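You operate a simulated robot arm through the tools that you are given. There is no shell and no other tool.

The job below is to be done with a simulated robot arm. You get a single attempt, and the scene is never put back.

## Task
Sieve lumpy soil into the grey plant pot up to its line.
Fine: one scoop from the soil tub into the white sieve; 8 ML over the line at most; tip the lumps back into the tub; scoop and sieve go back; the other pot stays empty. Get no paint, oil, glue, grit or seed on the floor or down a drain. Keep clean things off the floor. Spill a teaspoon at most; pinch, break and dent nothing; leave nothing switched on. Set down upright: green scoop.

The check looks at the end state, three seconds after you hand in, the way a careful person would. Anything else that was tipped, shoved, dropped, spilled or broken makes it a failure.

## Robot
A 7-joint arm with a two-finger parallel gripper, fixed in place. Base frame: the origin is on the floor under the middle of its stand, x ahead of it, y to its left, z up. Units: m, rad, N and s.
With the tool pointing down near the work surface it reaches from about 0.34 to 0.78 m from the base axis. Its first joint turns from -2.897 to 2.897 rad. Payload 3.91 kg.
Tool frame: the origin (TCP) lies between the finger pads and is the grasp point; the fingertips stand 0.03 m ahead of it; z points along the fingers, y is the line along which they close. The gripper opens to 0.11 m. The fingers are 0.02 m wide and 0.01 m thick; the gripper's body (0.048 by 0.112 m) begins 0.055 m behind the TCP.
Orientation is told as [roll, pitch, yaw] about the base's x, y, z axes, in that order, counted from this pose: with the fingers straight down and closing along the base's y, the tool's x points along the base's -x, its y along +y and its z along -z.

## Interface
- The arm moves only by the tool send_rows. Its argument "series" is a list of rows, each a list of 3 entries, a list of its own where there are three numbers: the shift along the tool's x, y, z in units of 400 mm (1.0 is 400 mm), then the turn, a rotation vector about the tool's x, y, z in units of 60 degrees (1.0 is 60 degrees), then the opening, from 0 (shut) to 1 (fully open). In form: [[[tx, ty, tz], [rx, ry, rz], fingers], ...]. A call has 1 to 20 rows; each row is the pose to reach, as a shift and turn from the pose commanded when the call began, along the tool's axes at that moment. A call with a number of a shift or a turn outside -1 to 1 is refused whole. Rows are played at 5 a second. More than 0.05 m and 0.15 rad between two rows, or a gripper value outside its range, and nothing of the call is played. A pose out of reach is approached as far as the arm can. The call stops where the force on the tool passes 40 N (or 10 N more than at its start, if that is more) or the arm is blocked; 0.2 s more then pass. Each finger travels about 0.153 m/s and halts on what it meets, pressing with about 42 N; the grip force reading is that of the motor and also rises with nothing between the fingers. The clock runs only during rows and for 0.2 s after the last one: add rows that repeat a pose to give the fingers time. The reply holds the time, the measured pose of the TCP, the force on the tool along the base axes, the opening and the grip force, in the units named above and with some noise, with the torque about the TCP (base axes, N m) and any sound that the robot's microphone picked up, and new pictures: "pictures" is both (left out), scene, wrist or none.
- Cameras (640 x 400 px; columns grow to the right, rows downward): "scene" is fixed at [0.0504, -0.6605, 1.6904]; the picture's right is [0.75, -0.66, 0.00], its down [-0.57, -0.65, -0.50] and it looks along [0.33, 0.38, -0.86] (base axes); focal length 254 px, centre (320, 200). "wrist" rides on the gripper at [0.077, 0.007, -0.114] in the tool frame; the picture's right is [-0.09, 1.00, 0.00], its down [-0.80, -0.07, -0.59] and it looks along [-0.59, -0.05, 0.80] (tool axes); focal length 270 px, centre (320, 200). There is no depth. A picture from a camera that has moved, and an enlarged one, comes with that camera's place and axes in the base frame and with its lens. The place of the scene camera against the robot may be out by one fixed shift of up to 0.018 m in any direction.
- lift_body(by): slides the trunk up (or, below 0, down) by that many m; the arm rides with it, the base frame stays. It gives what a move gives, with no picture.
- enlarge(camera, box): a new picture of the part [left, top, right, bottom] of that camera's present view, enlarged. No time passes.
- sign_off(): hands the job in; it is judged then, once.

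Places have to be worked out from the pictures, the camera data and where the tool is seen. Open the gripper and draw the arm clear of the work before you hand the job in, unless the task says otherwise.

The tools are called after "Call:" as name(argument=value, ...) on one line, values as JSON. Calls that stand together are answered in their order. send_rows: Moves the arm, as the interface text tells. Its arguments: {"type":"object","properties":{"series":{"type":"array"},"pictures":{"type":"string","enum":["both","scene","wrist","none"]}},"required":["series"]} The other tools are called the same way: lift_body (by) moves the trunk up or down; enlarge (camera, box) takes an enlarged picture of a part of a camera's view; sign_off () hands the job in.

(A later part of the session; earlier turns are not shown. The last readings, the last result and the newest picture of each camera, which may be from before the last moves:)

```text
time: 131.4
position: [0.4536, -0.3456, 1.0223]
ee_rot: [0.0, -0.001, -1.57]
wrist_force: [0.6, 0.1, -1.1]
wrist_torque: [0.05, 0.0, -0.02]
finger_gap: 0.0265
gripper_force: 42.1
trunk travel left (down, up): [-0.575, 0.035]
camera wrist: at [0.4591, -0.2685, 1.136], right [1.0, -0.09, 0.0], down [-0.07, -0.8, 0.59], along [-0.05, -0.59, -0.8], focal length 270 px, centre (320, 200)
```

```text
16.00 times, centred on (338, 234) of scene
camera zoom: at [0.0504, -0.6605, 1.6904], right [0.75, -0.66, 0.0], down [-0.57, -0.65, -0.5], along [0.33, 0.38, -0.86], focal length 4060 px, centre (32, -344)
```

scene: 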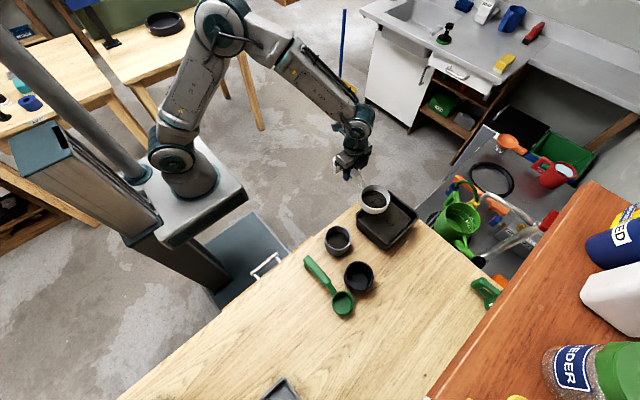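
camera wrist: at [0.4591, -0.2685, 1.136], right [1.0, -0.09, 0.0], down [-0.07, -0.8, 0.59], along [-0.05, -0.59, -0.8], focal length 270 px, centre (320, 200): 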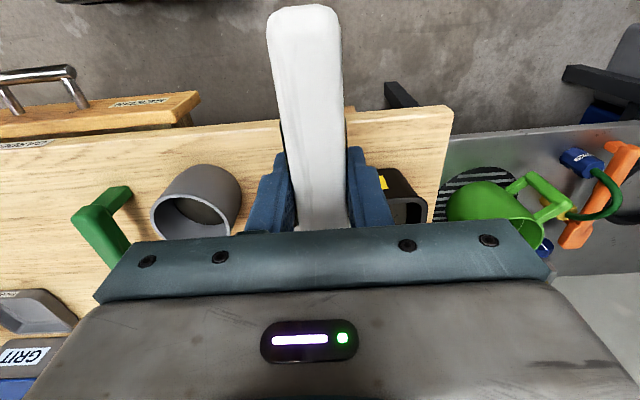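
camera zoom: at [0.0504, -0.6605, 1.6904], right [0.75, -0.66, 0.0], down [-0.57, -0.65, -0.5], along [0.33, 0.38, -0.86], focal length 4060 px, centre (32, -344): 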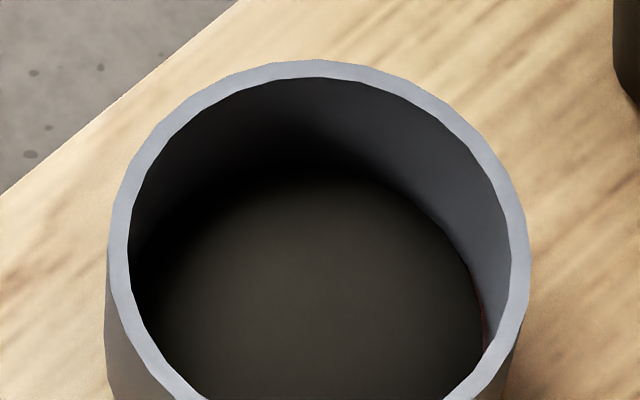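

By geometry the soil now stands at z≈0.8755 against the line's ≈0.876, so it's essentially at the line. I'll shift slightly over the tub so the wrist camera gets an unobstructed look into the pot.

Call:
send_rows(series=[[[-0.01, 0, 0], [0, 0, 0], 0.15], [[-0.035, 0, 0], [0, 0, 0], 0.15], [[-0.07, 0, 0], [0, 0, 0], 0.15], [[-0.11, 0, 0], [0, 0, 0], 0.15], [[-0.145, 0, 0], [0, 0, 0], 0.15], [[-0.17, 0, 0], [0, 0, 0], 0.15], [[-0.185, 0, 0], [0, 0, 0], 0.15], [[-0.1875, 0, 0], [0, 0, 0], 0.15], [[-0.1875, 0, 0], [0, 0, 0], 0.15]], pictures="both")

Call:
enlarge(camera="wrist", box=[110, 125, 206, 205])

Call:
enlarge(camera="scene", box=[360, 170, 440, 240])

```text
time: 133.4
position: [0.4525, -0.4208, 1.0218]
ee_rot: [-0.002, 0.001, -1.57]
wrist_force: [-0.1, 0.1, -0.1]
wrist_torque: [0.01, 0.01, 0.01]
finger_gap: 0.0267
gripper_force: 42.3
trunk travel left (down, up): [-0.575, 0.035]
camera wrist: at [0.459, -0.344, 1.1359], right [1.0, -0.09, 0.0], down [-0.07, -0.8, 0.59], along [-0.05, -0.59, -0.8], focal length 270 px, centre (320, 200)
```

scene: 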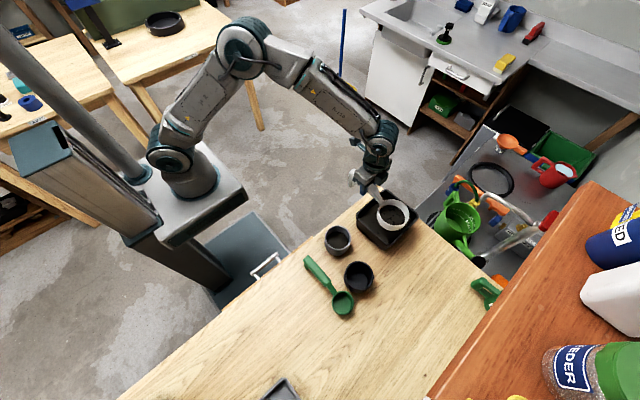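
wrist: 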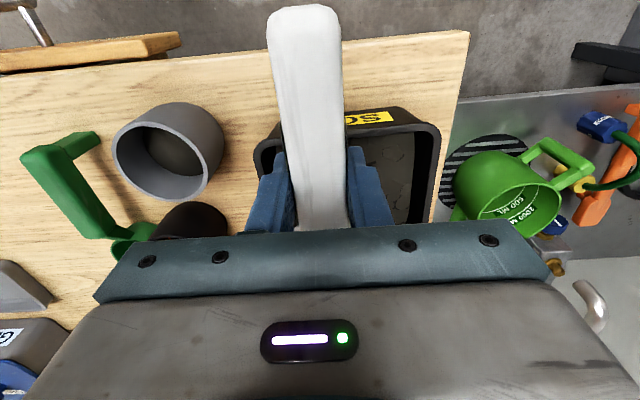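

```text
5.00 times, centred on (158, 165) of wrist
camera zoom: at [0.459, -0.344, 1.1359], right [1.0, -0.09, 0.0], down [-0.07, -0.8, 0.59], along [-0.05, -0.59, -0.8], focal length 1351 px, centre (1130, 375)
```

zoom: 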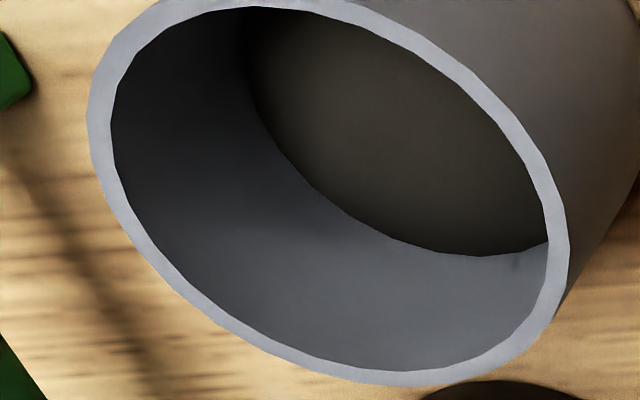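

```text
5.71 times, centred on (400, 205) of scene
camera zoom: at [0.0504, -0.6605, 1.6904], right [0.75, -0.66, 0.0], down [-0.57, -0.65, -0.5], along [0.33, 0.38, -0.86], focal length 1450 px, centre (-137, 171)
```

zoom: 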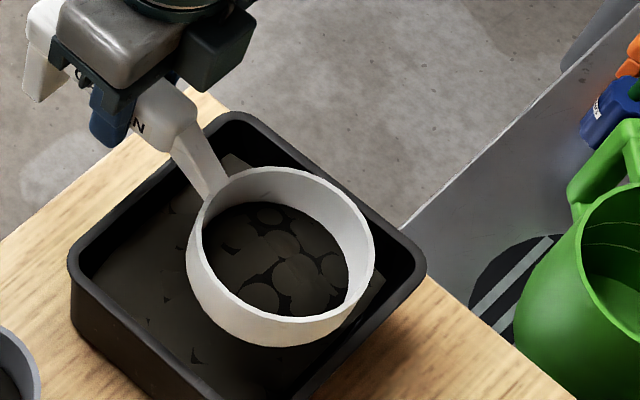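

From this side the line is completely covered, so the level is at or slightly above it. The black pot looks identical and its line is exposed, so I'll compare rim-to-line depth there with rim-to-soil depth here.

Call:
enlarge(camera="scene", box=[338, 257, 378, 297])

Call:
enlarge(camera="scene", box=[318, 219, 358, 259])

```text
10.00 times, centred on (358, 277) of scene
camera zoom: at [0.0504, -0.6605, 1.6904], right [0.75, -0.66, 0.0], down [-0.57, -0.65, -0.5], along [0.33, 0.38, -0.86], focal length 2538 px, centre (-60, -570)
```

zoom: 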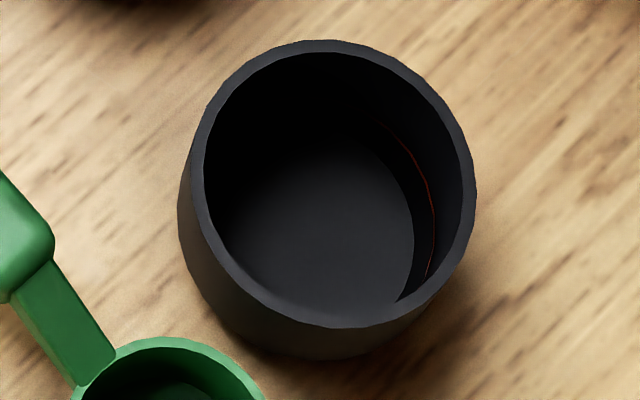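

```text
10.00 times, centred on (338, 239) of scene
camera zoom: at [0.0504, -0.6605, 1.6904], right [0.75, -0.66, 0.0], down [-0.57, -0.65, -0.5], along [0.33, 0.38, -0.86], focal length 2538 px, centre (140, -190)
```

zoom: 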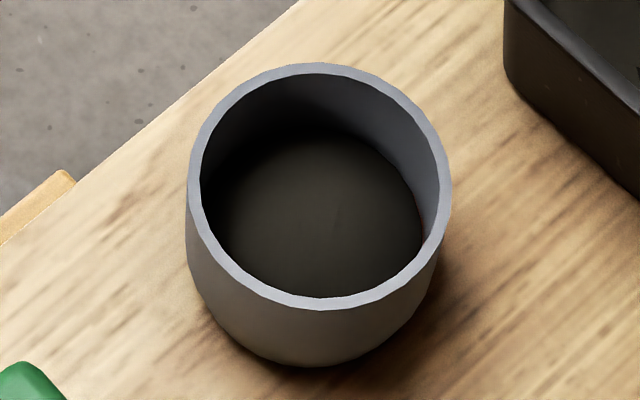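

I need a fair comparison, so I'll move the wrist camera to the same relative viewpoint on the black pot, slowly with the sieve level, and compare line position to soil position directly.

Call:
send_rows(series=[[[-0.006, -0.002, 0], [0, 0, 0], 0.15], [[-0.025, -0.007, 0], [0, 0, 0], 0.15], [[-0.055, -0.0155, 0], [0, 0, 0], 0.15], [[-0.09, -0.025, 0], [0, 0, 0], 0.15], [[-0.13, -0.0365, 0], [0, 0, 0], 0.15], [[-0.17, -0.048, 0], [0, 0, 0], 0.15], [[-0.21, -0.059, 0], [0, 0, 0], 0.15], [[-0.25, -0.07, 0], [0, 0, 0], 0.15], [[-0.285, -0.08, 0], [0, 0, 0], 0.15], [[-0.31, -0.0875, 0], [0, 0, 0], 0.15], [[-0.324, -0.0915, 0], [0, 0, 0], 0.15], [[-0.32875, -0.0925, 0], [0, 0, 0], 0.15], [[-0.32875, -0.0925, 0], [0, 0, 0], 0.15]], pictures="both")

Call:
enlarge(camera="wrist", box=[110, 125, 206, 205])

```text
time: 136.2
position: [0.4158, -0.5513, 1.0231]
ee_rot: [-0.001, 0.0, -1.572]
wrist_force: [-0.5, -0.3, -1.2]
wrist_torque: [-0.03, -0.01, 0.0]
finger_gap: 0.0265
gripper_force: 41.6
trunk travel left (down, up): [-0.575, 0.035]
camera wrist: at [0.4225, -0.4743, 1.1361], right [1.0, -0.09, 0.0], down [-0.07, -0.8, 0.59], along [-0.05, -0.59, -0.8], focal length 270 px, centre (320, 200)
```

scene: 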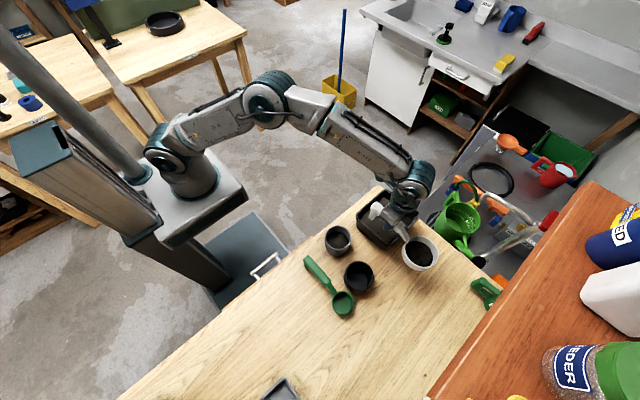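
wrist: 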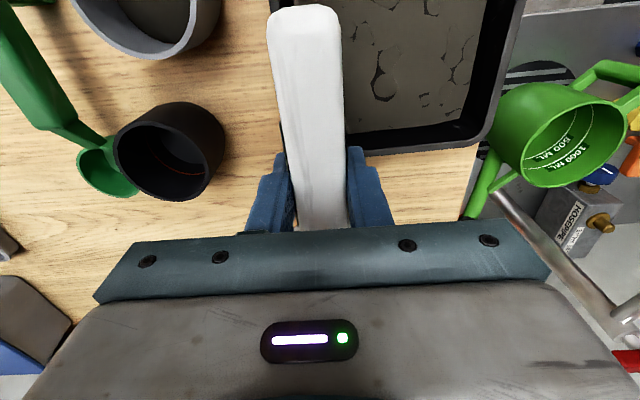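

```text
5.00 times, centred on (158, 165) of wrist
camera zoom: at [0.4225, -0.4743, 1.1361], right [1.0, -0.09, 0.0], down [-0.07, -0.8, 0.59], along [-0.05, -0.59, -0.8], focal length 1351 px, centre (1130, 375)
```

zoom: 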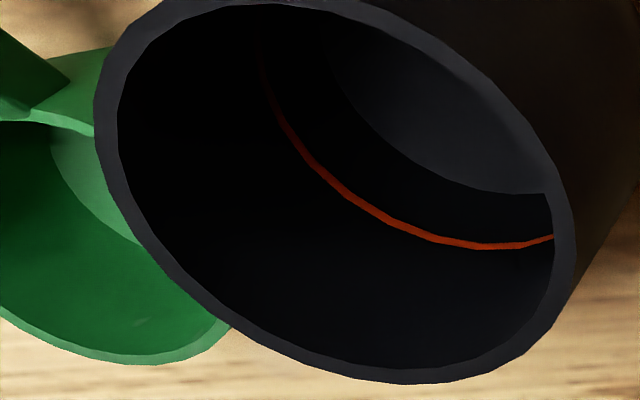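

This is the view I needed: the same viewpoint with the line visible. I'll take sharp close-ups of the line and rim here to compare with the grey pot.

Call:
enlarge(camera="wrist", box=[172, 163, 212, 188])

Call:
enlarge(camera="wrist", box=[160, 183, 200, 208])

Call:
enlarge(camera="wrist", box=[104, 138, 144, 163])

Call:
enlarge(camera="wrist", box=[142, 143, 182, 168])

Call:
enlarge(camera="wrist", box=[186, 140, 226, 165])

```text
16.00 times, centred on (192, 176) of wrist
camera zoom: at [0.4225, -0.4743, 1.1361], right [1.0, -0.09, 0.0], down [-0.07, -0.8, 0.59], along [-0.05, -0.59, -0.8], focal length 4325 px, centre (2368, 592)
```

zoom: 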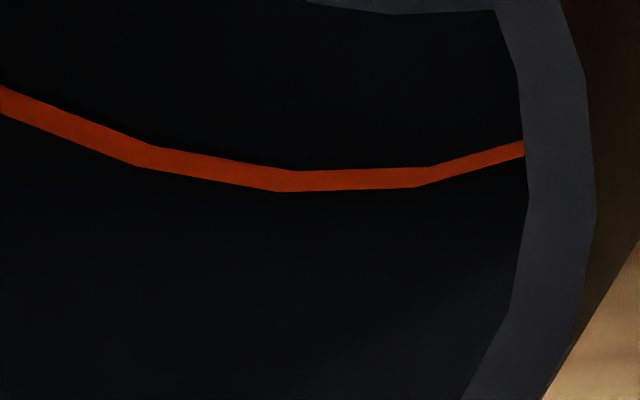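

```text
16.00 times, centred on (180, 196) of wrist
camera zoom: at [0.4225, -0.4743, 1.1361], right [1.0, -0.09, 0.0], down [-0.07, -0.8, 0.59], along [-0.05, -0.59, -0.8], focal length 4325 px, centre (2560, 272)
```

zoom: 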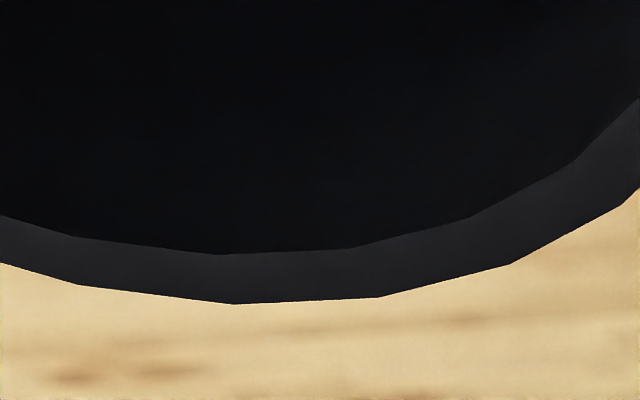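

```text
16.00 times, centred on (124, 150) of wrist
camera zoom: at [0.4225, -0.4743, 1.1361], right [1.0, -0.09, 0.0], down [-0.07, -0.8, 0.59], along [-0.05, -0.59, -0.8], focal length 4325 px, centre (3456, 992)
```

zoom: 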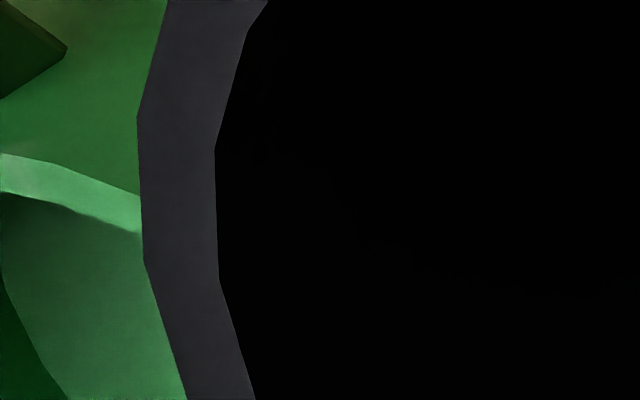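

```text
16.00 times, centred on (162, 156) of wrist
camera zoom: at [0.4225, -0.4743, 1.1361], right [1.0, -0.09, 0.0], down [-0.07, -0.8, 0.59], along [-0.05, -0.59, -0.8], focal length 4325 px, centre (2848, 912)
```

zoom: 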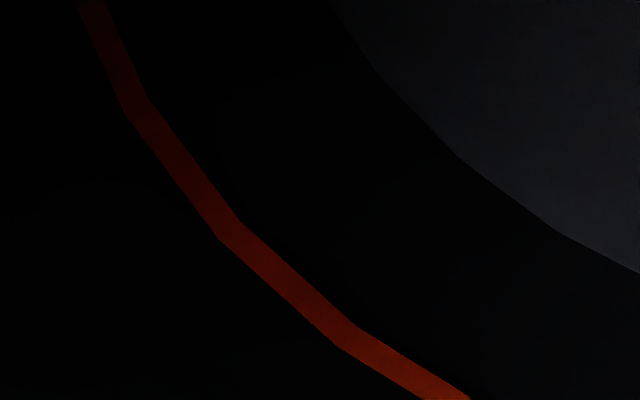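

```text
16.00 times, centred on (206, 152) of wrist
camera zoom: at [0.4225, -0.4743, 1.1361], right [1.0, -0.09, 0.0], down [-0.07, -0.8, 0.59], along [-0.05, -0.59, -0.8], focal length 4325 px, centre (2144, 960)
```

zoom: 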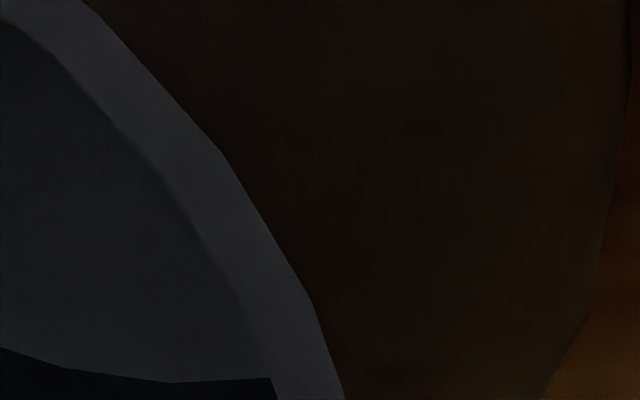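

The polygon vertices are sharp enough for a precise comparison. Going back to the matching viewpoint on the grey pot, which also puts the sieve back over the tub.

Call:
send_rows(series=[[[0.006, 0.002, 0], [0, 0, 0], 0.15], [[0.025, 0.007, 0], [0, 0, 0], 0.15], [[0.055, 0.0155, 0], [0, 0, 0], 0.15], [[0.09, 0.025, 0], [0, 0, 0], 0.15], [[0.13, 0.0365, 0], [0, 0, 0], 0.15], [[0.17, 0.048, 0], [0, 0, 0], 0.15], [[0.21, 0.059, 0], [0, 0, 0], 0.15], [[0.25, 0.07, 0], [0, 0, 0], 0.15], [[0.285, 0.08, 0], [0, 0, 0], 0.15], [[0.31, 0.0875, 0], [0, 0, 0], 0.15], [[0.324, 0.0915, 0], [0, 0, 0], 0.15], [[0.32875, 0.0925, 0], [0, 0, 0], 0.15], [[0.32875, 0.0925, 0], [0, 0, 0], 0.15]], pictures="both")

Call:
enlarge(camera="wrist", box=[172, 163, 212, 188])

Call:
enlarge(camera="wrist", box=[160, 183, 200, 208])

Call:
enlarge(camera="wrist", box=[104, 138, 144, 163])

Call:
enlarge(camera="wrist", box=[142, 143, 182, 168])

```text
time: 139.0
position: [0.452, -0.4211, 1.0213]
ee_rot: [-0.002, -0.001, -1.57]
wrist_force: [-0.5, -0.9, -1.3]
wrist_torque: [0.02, -0.03, -0.02]
finger_gap: 0.0266
gripper_force: 42.0
trunk travel left (down, up): [-0.575, 0.035]
camera wrist: at [0.4592, -0.3432, 1.1359], right [1.0, -0.09, 0.0], down [-0.07, -0.8, 0.59], along [-0.05, -0.59, -0.8], focal length 270 px, centre (320, 200)
```

scene: 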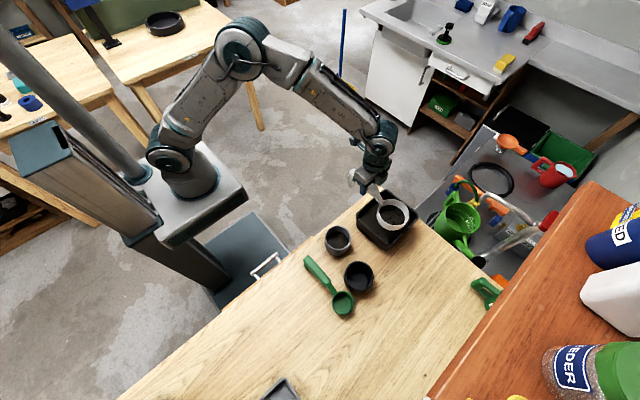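
wrist: 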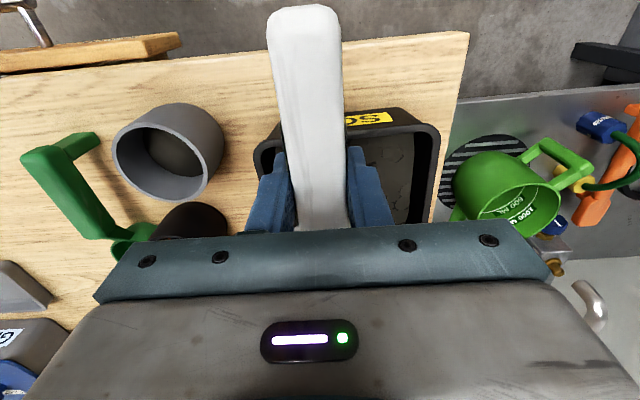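

```text
16.00 times, centred on (192, 176) of wrist
camera zoom: at [0.4592, -0.3432, 1.1359], right [1.0, -0.09, 0.0], down [-0.07, -0.8, 0.59], along [-0.05, -0.59, -0.8], focal length 4325 px, centre (2368, 592)
```

zoom: 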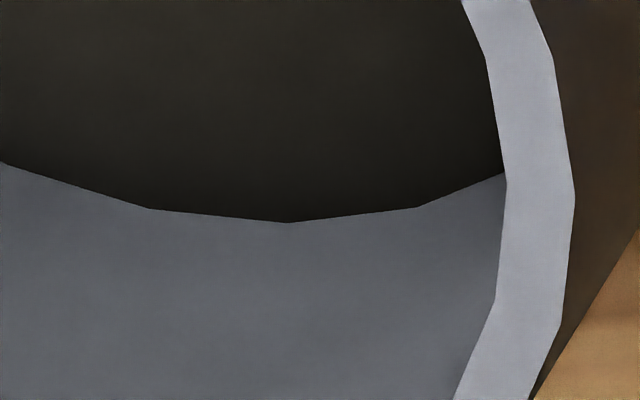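

```text
16.00 times, centred on (180, 196) of wrist
camera zoom: at [0.4592, -0.3432, 1.1359], right [1.0, -0.09, 0.0], down [-0.07, -0.8, 0.59], along [-0.05, -0.59, -0.8], focal length 4325 px, centre (2560, 272)
```

zoom: 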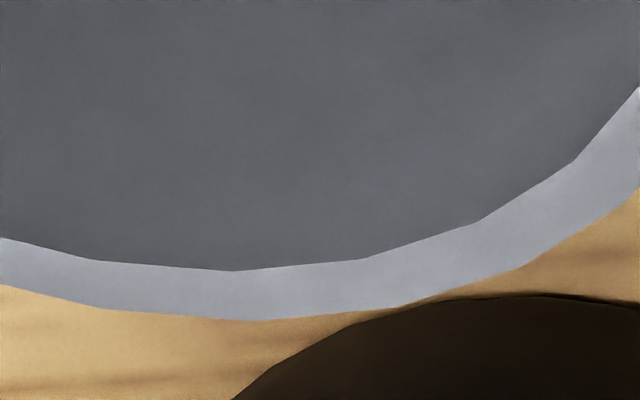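

```text
16.00 times, centred on (124, 150) of wrist
camera zoom: at [0.4592, -0.3432, 1.1359], right [1.0, -0.09, 0.0], down [-0.07, -0.8, 0.59], along [-0.05, -0.59, -0.8], focal length 4325 px, centre (3456, 992)
```

zoom: 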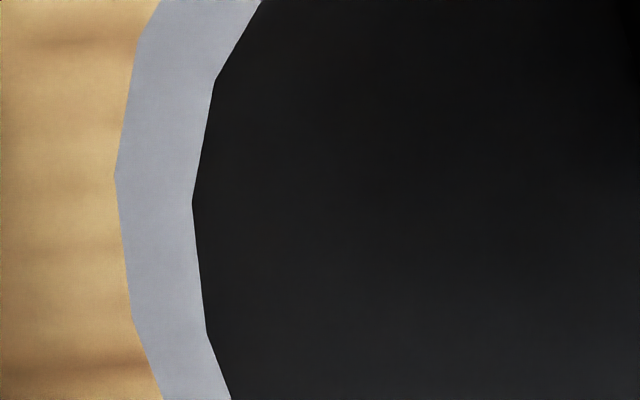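

```text
16.00 times, centred on (162, 156) of wrist
camera zoom: at [0.4592, -0.3432, 1.1359], right [1.0, -0.09, 0.0], down [-0.07, -0.8, 0.59], along [-0.05, -0.59, -0.8], focal length 4325 px, centre (2848, 912)
```

zoom: 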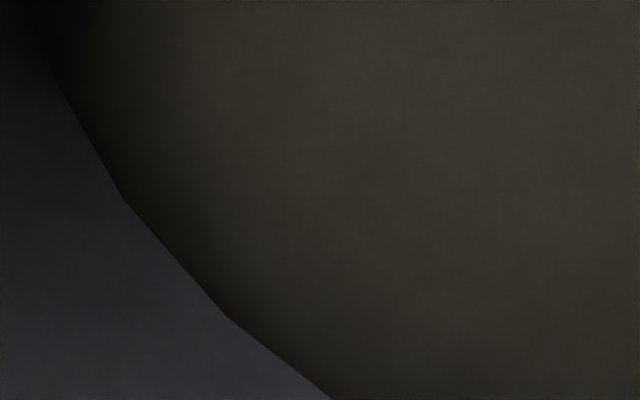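

Matching the rims of the two pots, the soil stands about 1.5–3 mm above the line, so I must not sieve any more. I'll tip the lumps and remaining soil back into the tub now: up to z≈1.20 over the tub, then roll.

Call:
send_rows(series=[[[0.01, 0, -0.03], [0, 0, 0], 0.15], [[0.025, 0, -0.1], [0, 0, 0], 0.15], [[0.04, 0, -0.19], [0, 0, 0], 0.15], [[0.046, 0, -0.28], [0, 0, 0], 0.15], [[0.046, 0, -0.37], [0, 0, 0], 0.15], [[0.046, 0, -0.43], [0, 0, 0], 0.15], [[0.046, 0, -0.445], [0, 0, 0], 0.15], [[0.046, 0, -0.445], [0, 0, 0], 0.15]], pictures="none")

Call:
send_rows(series=[[[0, 0, 0], [-0.125, 0, 0], 0.15], [[0, 0, 0], [-0.25, 0, 0], 0.15], [[0, 0, 0], [-0.375, 0, 0], 0.15], [[0, 0, 0], [-0.5, 0, 0], 0.15], [[0, 0, 0], [-0.625, 0, 0], 0.15], [[0, 0, 0], [-0.75, 0, 0], 0.15], [[0, 0, 0], [-0.875, 0, 0], 0.15], [[0, 0, 0], [-1.0, 0, 0], 0.15]], pictures="both")

Call:
enlarge(camera="scene", box=[330, 120, 470, 250])

```text
time: 140.8
position: [0.4534, -0.4011, 1.2008]
ee_rot: [0.0, 0.001, -1.57]
wrist_force: [0.2, 0.8, -1.2]
wrist_torque: [0.03, -0.01, 0.01]
finger_gap: 0.0262
gripper_force: 42.4
trunk travel left (down, up): [-0.575, 0.035]
```

```text
time: 142.6
position: [0.4533, -0.4027, 1.1996]
ee_rot: [1.047, 0.0, -1.574]
wrist_force: [-0.3, 0.2, -1.0]
wrist_torque: [0.01, 0.03, 0.02]
finger_gap: 0.0268
gripper_force: 41.6
trunk travel left (down, up): [-0.575, 0.035]
camera wrist: at [0.3567, -0.325, 1.2628], right [0.5, -0.09, 0.86], down [-0.55, -0.8, 0.23], along [0.67, -0.59, -0.45], focal length 270 px, centre (320, 200)
```

scene: 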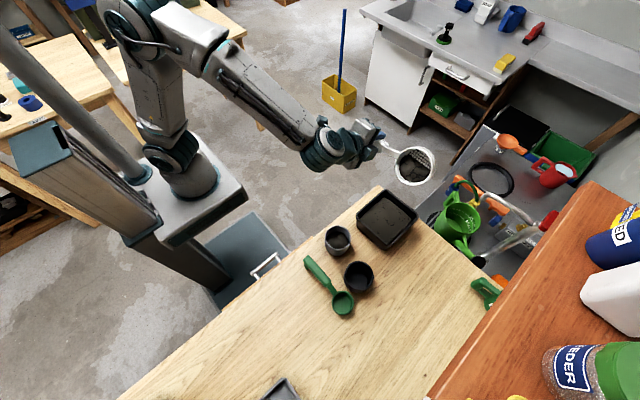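
wrist: 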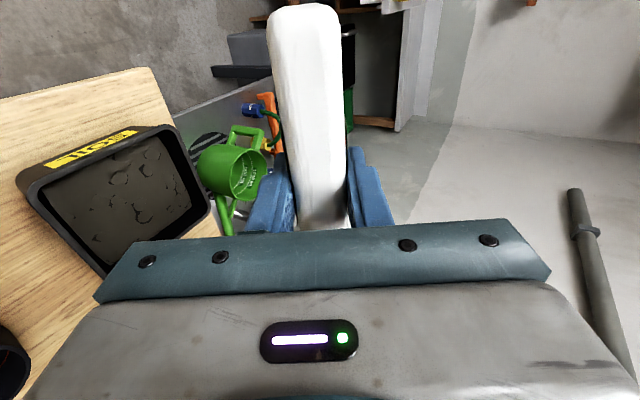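

```text
3.08 times, centred on (400, 185) of scene
camera zoom: at [0.0504, -0.6605, 1.6904], right [0.75, -0.66, 0.0], down [-0.57, -0.65, -0.5], along [0.33, 0.38, -0.86], focal length 781 px, centre (74, 246)
```

zoom: 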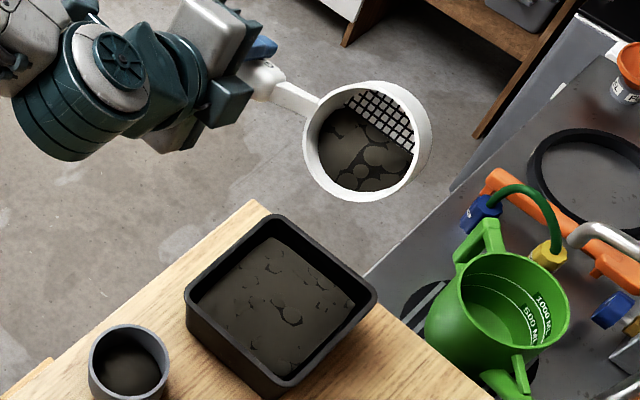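

The sieve is right over the tub (mouth centre ≈(0.47,-0.515)). Rolling on to 120° and then 150°.

Call:
send_rows(series=[[[0, 0, 0], [-0.125, 0, 0], 0.15], [[0, 0, 0], [-0.25, 0, 0], 0.15], [[0, 0, 0], [-0.375, 0, 0], 0.15], [[0, 0, 0], [-0.5, 0, 0], 0.15], [[0, 0, 0], [-0.625, 0, 0], 0.15], [[0, 0, 0], [-0.75, 0, 0], 0.15], [[0, 0, 0], [-0.875, 0, 0], 0.15], [[0, 0, 0], [-1.0, 0, 0], 0.15]], pictures="both")

Call:
enlarge(camera="scene", box=[280, 120, 480, 260])

```text
time: 144.4
position: [0.4528, -0.4036, 1.2003]
ee_rot: [2.097, 0.0, -1.573]
wrist_force: [0.0, -0.2, -0.7]
wrist_torque: [0.02, 0.02, -0.03]
finger_gap: 0.0263
gripper_force: 42.1
trunk travel left (down, up): [-0.575, 0.035]
camera wrist: at [0.3498, -0.3258, 1.1481], right [-0.5, -0.09, 0.86], down [-0.48, -0.8, -0.36], along [0.72, -0.59, 0.36], focal length 270 px, centre (320, 200)
```

scene: 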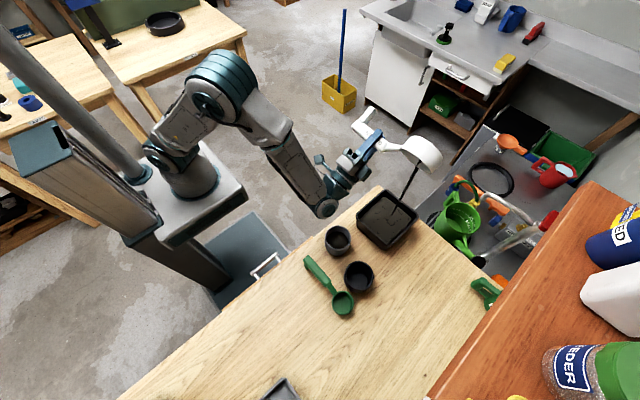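
wrist: 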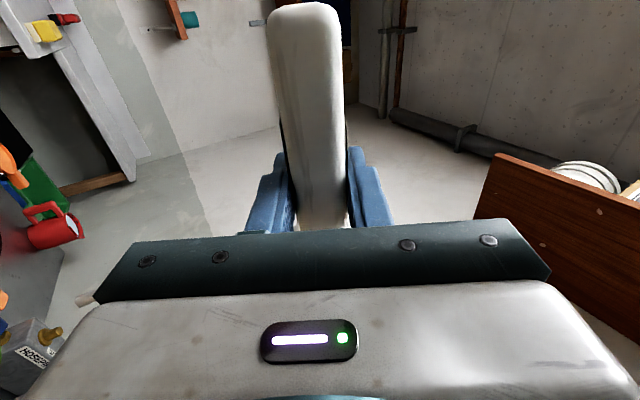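

```text
2.86 times, centred on (380, 190) of scene
camera zoom: at [0.0504, -0.6605, 1.6904], right [0.75, -0.66, 0.0], down [-0.57, -0.65, -0.5], along [0.33, 0.38, -0.86], focal length 725 px, centre (149, 229)
```

zoom: 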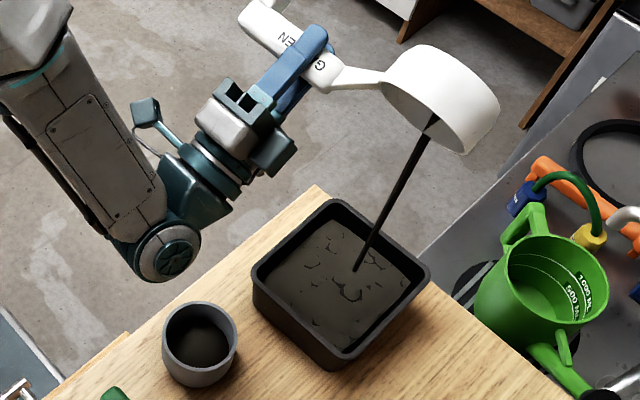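

The stream lands well inside the tub. Continuing to 150° and holding.

Call:
send_rows(series=[[[0, 0, 0], [-0.1, 0, 0], 0.15], [[0, 0, 0], [-0.2, 0, 0], 0.15], [[0, 0, 0], [-0.3, 0, 0], 0.15], [[0, 0, 0], [-0.4, 0, 0], 0.15], [[0, 0, 0], [-0.5, 0, 0], 0.15], [[0, 0, 0], [-0.5, 0, 0], 0.15], [[0, 0, 0], [-0.5, 0, 0], 0.15], [[0, 0, 0], [-0.5, 0, 0], 0.15], [[0, 0, 0], [-0.5, 0, 0], 0.15], [[0, 0, 0], [-0.5, 0, 0], 0.15], [[0, 0, 0], [-0.5, 0, 0], 0.15], [[0, 0, 0], [-0.5, 0, 0], 0.15], [[0, 0, 0], [-0.5, 0, 0], 0.15], [[0, 0, 0], [-0.5, 0, 0], 0.15], [[0, 0, 0], [-0.5, 0, 0], 0.15], [[0, 0, 0], [-0.5, 0, 0], 0.15]], pictures="scene")

Call:
enlarge(camera="scene", box=[280, 120, 480, 260])

```text
time: 147.8
position: [0.4527, -0.4015, 1.1994]
ee_rot: [2.618, 0.0, -1.571]
wrist_force: [0.1, 0.0, -0.7]
wrist_torque: [-0.01, 0.01, 0.01]
finger_gap: 0.0266
gripper_force: 42.1
trunk travel left (down, up): [-0.575, 0.035]
```

scene: 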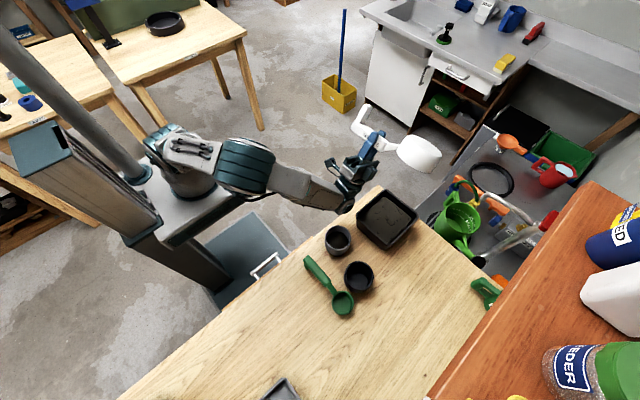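

```text
2.86 times, centred on (380, 190) of scene
camera zoom: at [0.0504, -0.6605, 1.6904], right [0.75, -0.66, 0.0], down [-0.57, -0.65, -0.5], along [0.33, 0.38, -0.86], focal length 725 px, centre (149, 229)
```

zoom: 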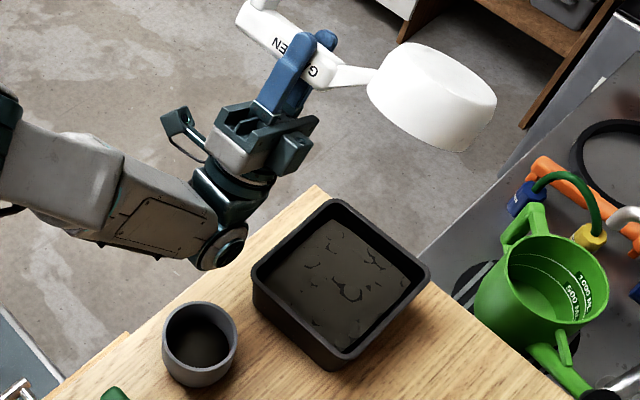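

The stream has stopped. I'll roll back and inspect the mesh.

Call:
send_rows(series=[[[0, 0, 0], [0.125, 0, 0], 0.15], [[0, 0, 0], [0.25, 0, 0], 0.15], [[0, 0, 0], [0.375, 0, 0], 0.15], [[0, 0, 0], [0.5, 0, 0], 0.15], [[0, 0, 0], [0.625, 0, 0], 0.15], [[0, 0, 0], [0.75, 0, 0], 0.15], [[0, 0, 0], [0.875, 0, 0], 0.15], [[0, 0, 0], [1.0, 0, 0], 0.15]], pictures="none")

Call:
send_rows(series=[[[0, 0, 0], [0.125, 0, 0], 0.15], [[0, 0, 0], [0.25, 0, 0], 0.15], [[0, 0, 0], [0.375, 0, 0], 0.15], [[0, 0, 0], [0.5, 0, 0], 0.15], [[0, 0, 0], [0.625, 0, 0], 0.15], [[0, 0, 0], [0.75, 0, 0], 0.15], [[0, 0, 0], [0.875, 0, 0], 0.15], [[0, 0, 0], [1.0, 0, 0], 0.15]], pictures="scene")

Call:
enlarge(camera="scene", box=[360, 130, 470, 240])

```text
time: 149.6
position: [0.4529, -0.4027, 1.1996]
ee_rot: [1.569, 0.001, -1.57]
wrist_force: [0.9, 0.0, -0.1]
wrist_torque: [0.0, 0.02, 0.02]
finger_gap: 0.0265
gripper_force: 41.7
trunk travel left (down, up): [-0.575, 0.035]
```

```text
time: 151.4
position: [0.4536, -0.4023, 1.1981]
ee_rot: [0.52, -0.001, -1.571]
wrist_force: [-0.8, 0.4, -1.3]
wrist_torque: [0.01, 0.0, 0.02]
finger_gap: 0.0264
gripper_force: 41.9
trunk travel left (down, up): [-0.575, 0.035]
```

scene: 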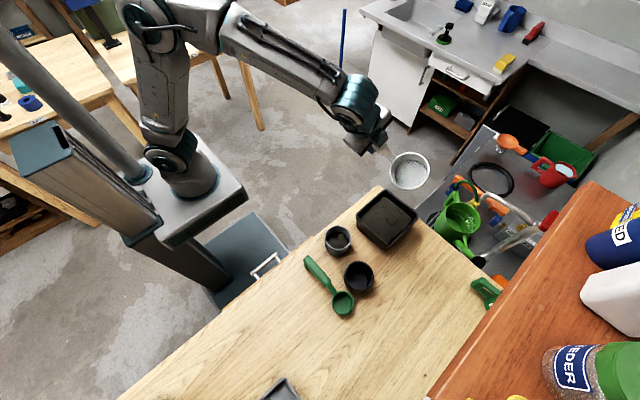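

```text
3.64 times, centred on (415, 185) of scene
camera zoom: at [0.0504, -0.6605, 1.6904], right [0.75, -0.66, 0.0], down [-0.57, -0.65, -0.5], along [0.33, 0.38, -0.86], focal length 923 px, centre (-26, 254)
```

zoom: 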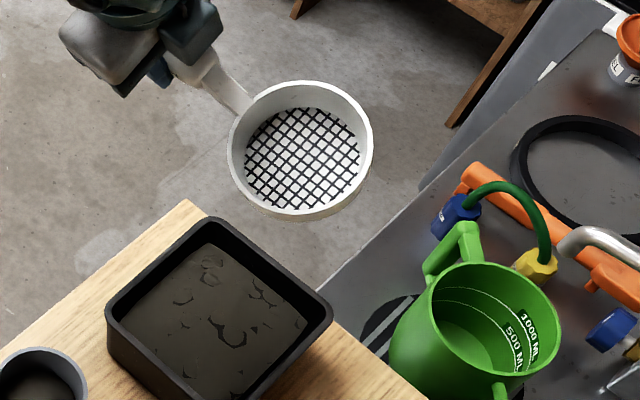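

The sieve is empty and clean. I'll level it and carry it back home.

Call:
send_rows(series=[[[0, 0, 0], [0.125, 0, 0], 0.15], [[0, 0, 0], [0.25, 0, 0], 0.15], [[0, 0, 0], [0.375, 0, 0], 0.15], [[0, 0, 0], [0.5, 0, 0], 0.15], [[0, 0, 0], [0.5, 0, 0], 0.15]], pictures="none")

Call:
send_rows(series=[[[-0.026, -0.1, 0], [0, 0, 0], 0.15], [[-0.053, -0.21, 0], [0, 0, 0], 0.15], [[-0.08, -0.32, 0], [0, 0, 0], 0.15], [[-0.107, -0.43, 0], [0, 0, 0], 0.15], [[-0.134, -0.54, 0], [0, 0, 0], 0.15], [[-0.161, -0.65, 0], [0, 0, 0], 0.15], [[-0.188, -0.76, 0], [0, 0, 0], 0.15], [[-0.215, -0.87, 0], [0, 0, 0], 0.15], [[-0.2555, -0.97, 0], [0, 0, 0], 0.15], [[-0.2555, -1.0, 0], [0, 0, 0], 0.15], [[-0.2555, -1.0, 0.1], [0, 0, 0], 0.15], [[-0.2555, -1.0, 0.2], [0, 0, 0], 0.15], [[-0.2555, -1.0, 0.3], [0, 0, 0], 0.15], [[-0.2555, -1.0, 0.4], [0, 0, 0], 0.15], [[-0.2555, -1.0, 0.5], [0, 0, 0], 0.15], [[-0.2555, -1.0, 0.5], [0, 0, 0], 0.15]], pictures="both")

Call:
enlarge(camera="scene", box=[255, 285, 351, 370])

```text
time: 152.6
position: [0.4524, -0.4029, 1.1998]
ee_rot: [-0.003, -0.002, -1.57]
wrist_force: [-0.1, -0.2, -1.0]
wrist_torque: [0.02, 0.0, 0.0]
finger_gap: 0.0262
gripper_force: 41.8
trunk travel left (down, up): [-0.575, 0.035]
```

```text
time: 156.0
position: [0.052, -0.505, 0.9995]
ee_rot: [0.0, -0.003, -1.571]
wrist_force: [0.3, 0.3, -0.7]
wrist_torque: [0.03, 0.01, -0.02]
finger_gap: 0.0262
gripper_force: 41.8
trunk travel left (down, up): [-0.575, 0.035]
camera wrist: at [0.0588, -0.4264, 1.1132], right [1.0, -0.09, 0.0], down [-0.07, -0.8, 0.59], along [-0.05, -0.59, -0.8], focal length 270 px, centre (320, 200)
```

scene: 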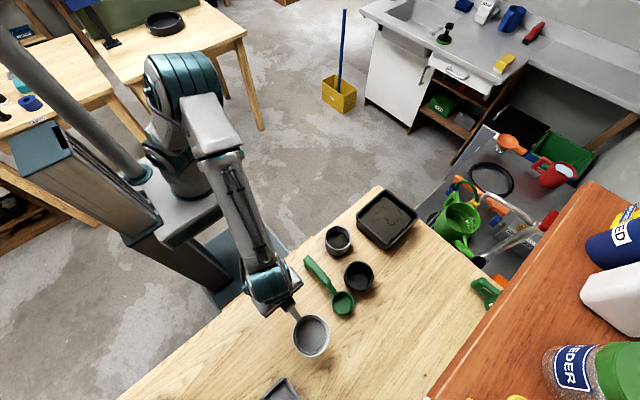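
wrist: 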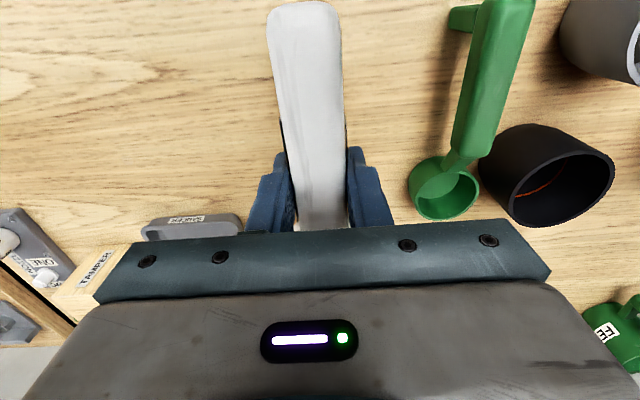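

```text
4.71 times, centred on (303, 328) of scene
camera zoom: at [0.0504, -0.6605, 1.6904], right [0.75, -0.66, 0.0], down [-0.57, -0.65, -0.5], along [0.33, 0.38, -0.86], focal length 1194 px, centre (400, -400)
```

zoom: 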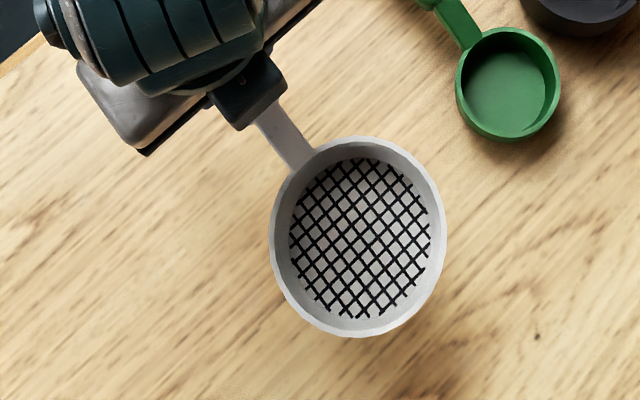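

Now the final sideways correction and lowering to just above contact.

Call:
send_rows(series=[[[0, -0.03, 0.03], [0, 0, 0], 0.15], [[0, -0.064, 0.08], [0, 0, 0], 0.15], [[0, -0.064, 0.14], [0, 0, 0], 0.15], [[0, -0.064, 0.18], [0, 0, 0], 0.15], [[0, -0.064, 0.205], [0, 0, 0], 0.15], [[0, -0.064, 0.217], [0, 0, 0], 0.15], [[0, -0.064, 0.217], [0, 0, 0], 0.15]], pictures="none")

Call:
send_rows(series=[[[0, 0, 0.005], [0, 0, 0], 0.15], [[0, 0, 0.01], [0, 0, 0], 0.15], [[0, 0, 0.01], [0, 0, 0], 0.15]], pictures="scene")

```text
time: 157.6
position: [0.0262, -0.504, 0.9121]
ee_rot: [-0.001, -0.001, -1.571]
wrist_force: [-0.2, -0.7, -1.2]
wrist_torque: [0.0, 0.01, -0.02]
finger_gap: 0.0264
gripper_force: 41.8
trunk travel left (down, up): [-0.575, 0.035]
```

```text
time: 158.4
position: [0.0276, -0.5036, 0.9094]
ee_rot: [0.0, 0.002, -1.57]
wrist_force: [0.4, 0.4, -0.7]
wrist_torque: [0.03, 0.02, -0.03]
finger_gap: 0.0263
gripper_force: 41.6
trunk travel left (down, up): [-0.575, 0.035]
```

scene: 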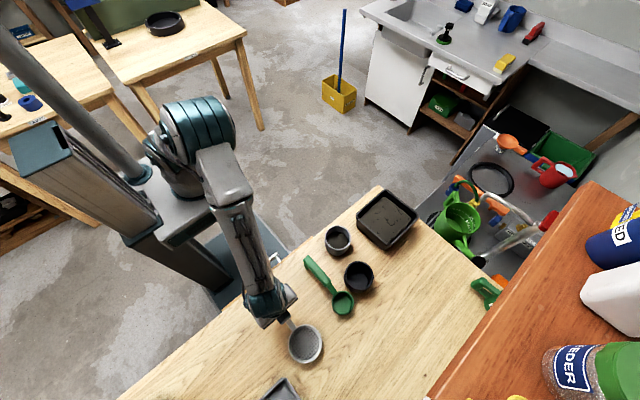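

Still no contact at z≈0.909, so I'm going down in millimetre steps.

Call:
send_rows(series=[[[0, 0, 0.0025], [0, 0, 0], 0.15], [[0, 0, 0.005], [0, 0, 0], 0.15], [[0, 0, 0.005], [0, 0, 0], 0.15]], pictures="none")

Call:
send_rows(series=[[[0, 0, 0.0025], [0, 0, 0], 0.15], [[0, 0, 0.0025], [0, 0, 0], 0.15]], pictures="none")

```text
time: 159.2
position: [0.0262, -0.5041, 0.9071]
ee_rot: [0.0, 0.0, -1.57]
wrist_force: [0.4, 0.0, -0.6]
wrist_torque: [0.02, -0.01, -0.03]
finger_gap: 0.0262
gripper_force: 41.7
trunk travel left (down, up): [-0.575, 0.035]
```

```text
time: 159.8
position: [0.0267, -0.504, 0.9066]
ee_rot: [0.0, 0.0, -1.571]
wrist_force: [0.5, 0.9, 5.2]
wrist_torque: [0.49, 0.01, -0.02]
finger_gap: 0.0265
gripper_force: 41.9
trunk travel left (down, up): [-0.575, 0.035]
```

The foot has touched with a light 6 N; the sieve is practically flat. Opening gently.

Call:
send_rows(series=[[[0, 0, 0], [0, 0, 0], 0.27], [[0, 0, 0], [0, 0, 0], 0.32], [[0, 0, 0], [0, 0, 0], 0.42], [[0, 0, 0], [0, 0, 0], 0.6], [[0, 0, 0], [0, 0, 0], 0.6]], pictures="both")

Call:
enlarge(camera="scene", box=[255, 275, 351, 370])

```text
time: 161.0
position: [0.027, -0.5044, 0.9063]
ee_rot: [0.0, 0.002, -1.572]
wrist_force: [0.2, 0.5, -0.6]
wrist_torque: [0.0, -0.03, 0.02]
finger_gap: 0.0663
gripper_force: 0.1
trunk travel left (down, up): [-0.575, 0.035]
camera wrist: at [0.0332, -0.4272, 1.0203], right [1.0, -0.09, 0.0], down [-0.07, -0.8, 0.59], along [-0.05, -0.59, -0.8], focal length 270 px, centre (320, 200)
```

scene: 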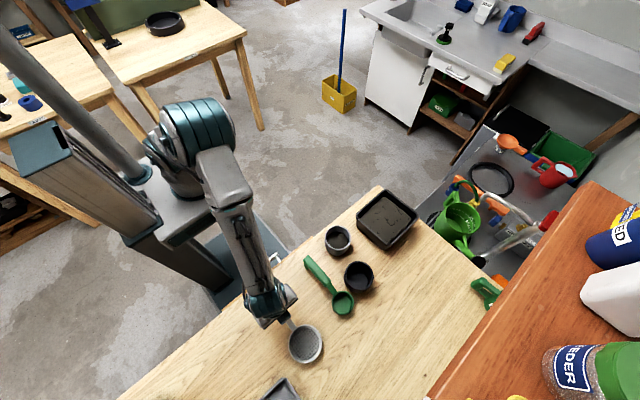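
wrist: 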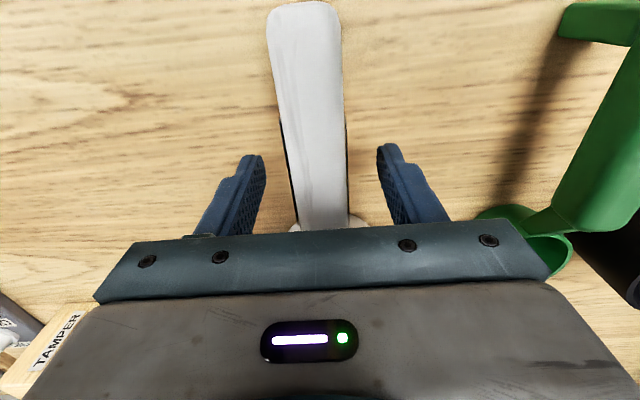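

```text
4.21 times, centred on (303, 322) of scene
camera zoom: at [0.0504, -0.6605, 1.6904], right [0.75, -0.66, 0.0], down [-0.57, -0.65, -0.5], along [0.33, 0.38, -0.86], focal length 1068 px, centre (392, -316)
```

zoom: 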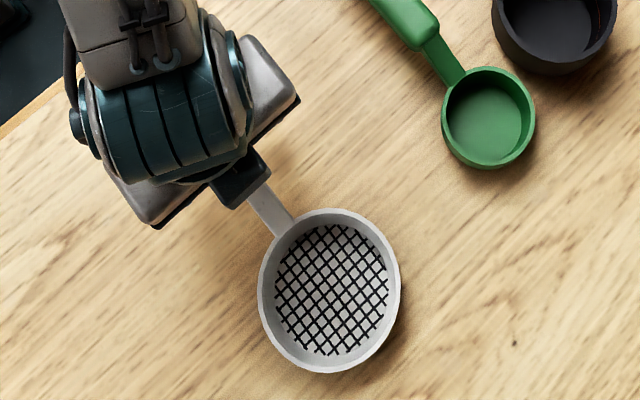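

The sieve is home, empty and upright. Now for the level: I'll free the camera and take lower-angle matched views of both pots from above the tub.

Call:
send_rows(series=[[[0, 0, -0.08], [0, 0, 0], 0.6], [[0, 0, -0.18], [0, 0, 0], 0.6], [[0, 0, -0.28], [0, 0, 0], 0.6], [[0, 0, -0.375], [0, 0, 0], 0.6], [[0, 0.1, -0.375], [0, 0, 0], 0.6], [[0, 0.22, -0.375], [0, 0, 0], 0.6], [[0, 0.34, -0.375], [0, 0, 0], 0.6], [[0, 0.46, -0.375], [0, 0, 0], 0.6], [[0, 0.58, -0.375], [0, 0, 0], 0.6], [[0, 0.68, -0.375], [0, 0, 0], 0.6], [[0, 0.75, -0.375], [0, 0, 0], 0.6]], pictures="none")

Call:
send_rows(series=[[[0.04, 0.09, 0.02], [0, 0, 0], 0.6], [[0.08, 0.18, 0.04], [0, 0, 0], 0.6], [[0.12, 0.27, 0.06], [0, 0, 0], 0.6], [[0.16, 0.37, 0.08], [0, 0, 0], 0.6], [[0.2, 0.46, 0.1], [0, 0, 0], 0.6], [[0.233, 0.534, 0.119], [0, 0, 0], 0.6], [[0.233, 0.534, 0.119], [0, 0, 0], 0.6]], pictures="both")

Call:
enlarge(camera="wrist", box=[0, 140, 112, 240])

```text
time: 163.4
position: [0.3288, -0.5031, 1.0568]
ee_rot: [-0.002, 0.002, -1.571]
wrist_force: [-0.3, -0.3, 0.0]
wrist_torque: [0.01, 0.01, 0.01]
finger_gap: 0.0663
gripper_force: 0.1
trunk travel left (down, up): [-0.575, 0.035]
```

```text
time: 165.0
position: [0.5412, -0.4112, 1.0068]
ee_rot: [-0.001, 0.0, -1.572]
wrist_force: [0.6, 0.0, -0.5]
wrist_torque: [-0.02, 0.0, -0.01]
finger_gap: 0.0659
gripper_force: 0.1
trunk travel left (down, up): [-0.575, 0.035]
camera wrist: at [0.5476, -0.3337, 1.1211], right [1.0, -0.09, 0.0], down [-0.07, -0.8, 0.59], along [-0.05, -0.59, -0.8], focal length 270 px, centre (320, 200)
```

scene: 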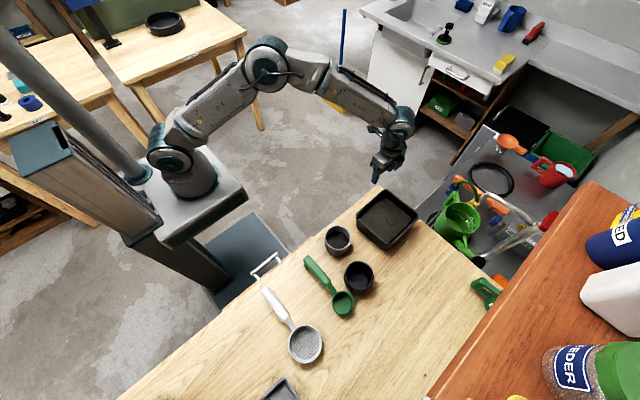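
wrist: 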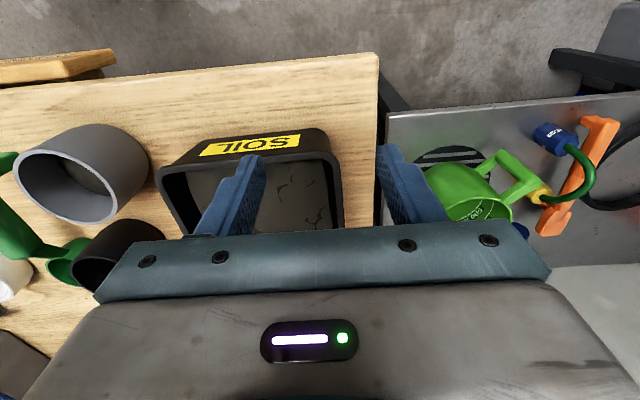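

```text
4.00 times, centred on (56, 190) of wrist
camera zoom: at [0.5476, -0.3337, 1.1211], right [1.0, -0.09, 0.0], down [-0.07, -0.8, 0.59], along [-0.05, -0.59, -0.8], focal length 1081 px, centre (1376, 240)
```

zoom: 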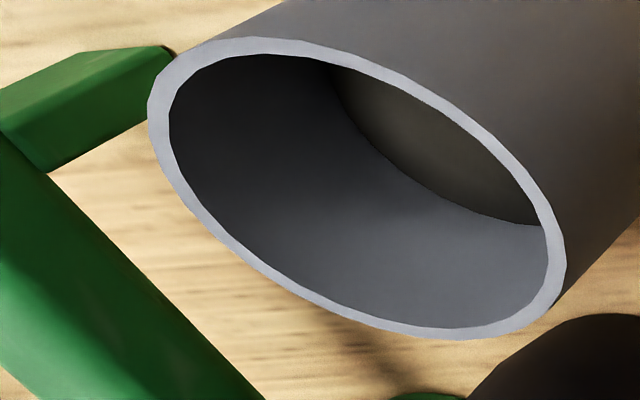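

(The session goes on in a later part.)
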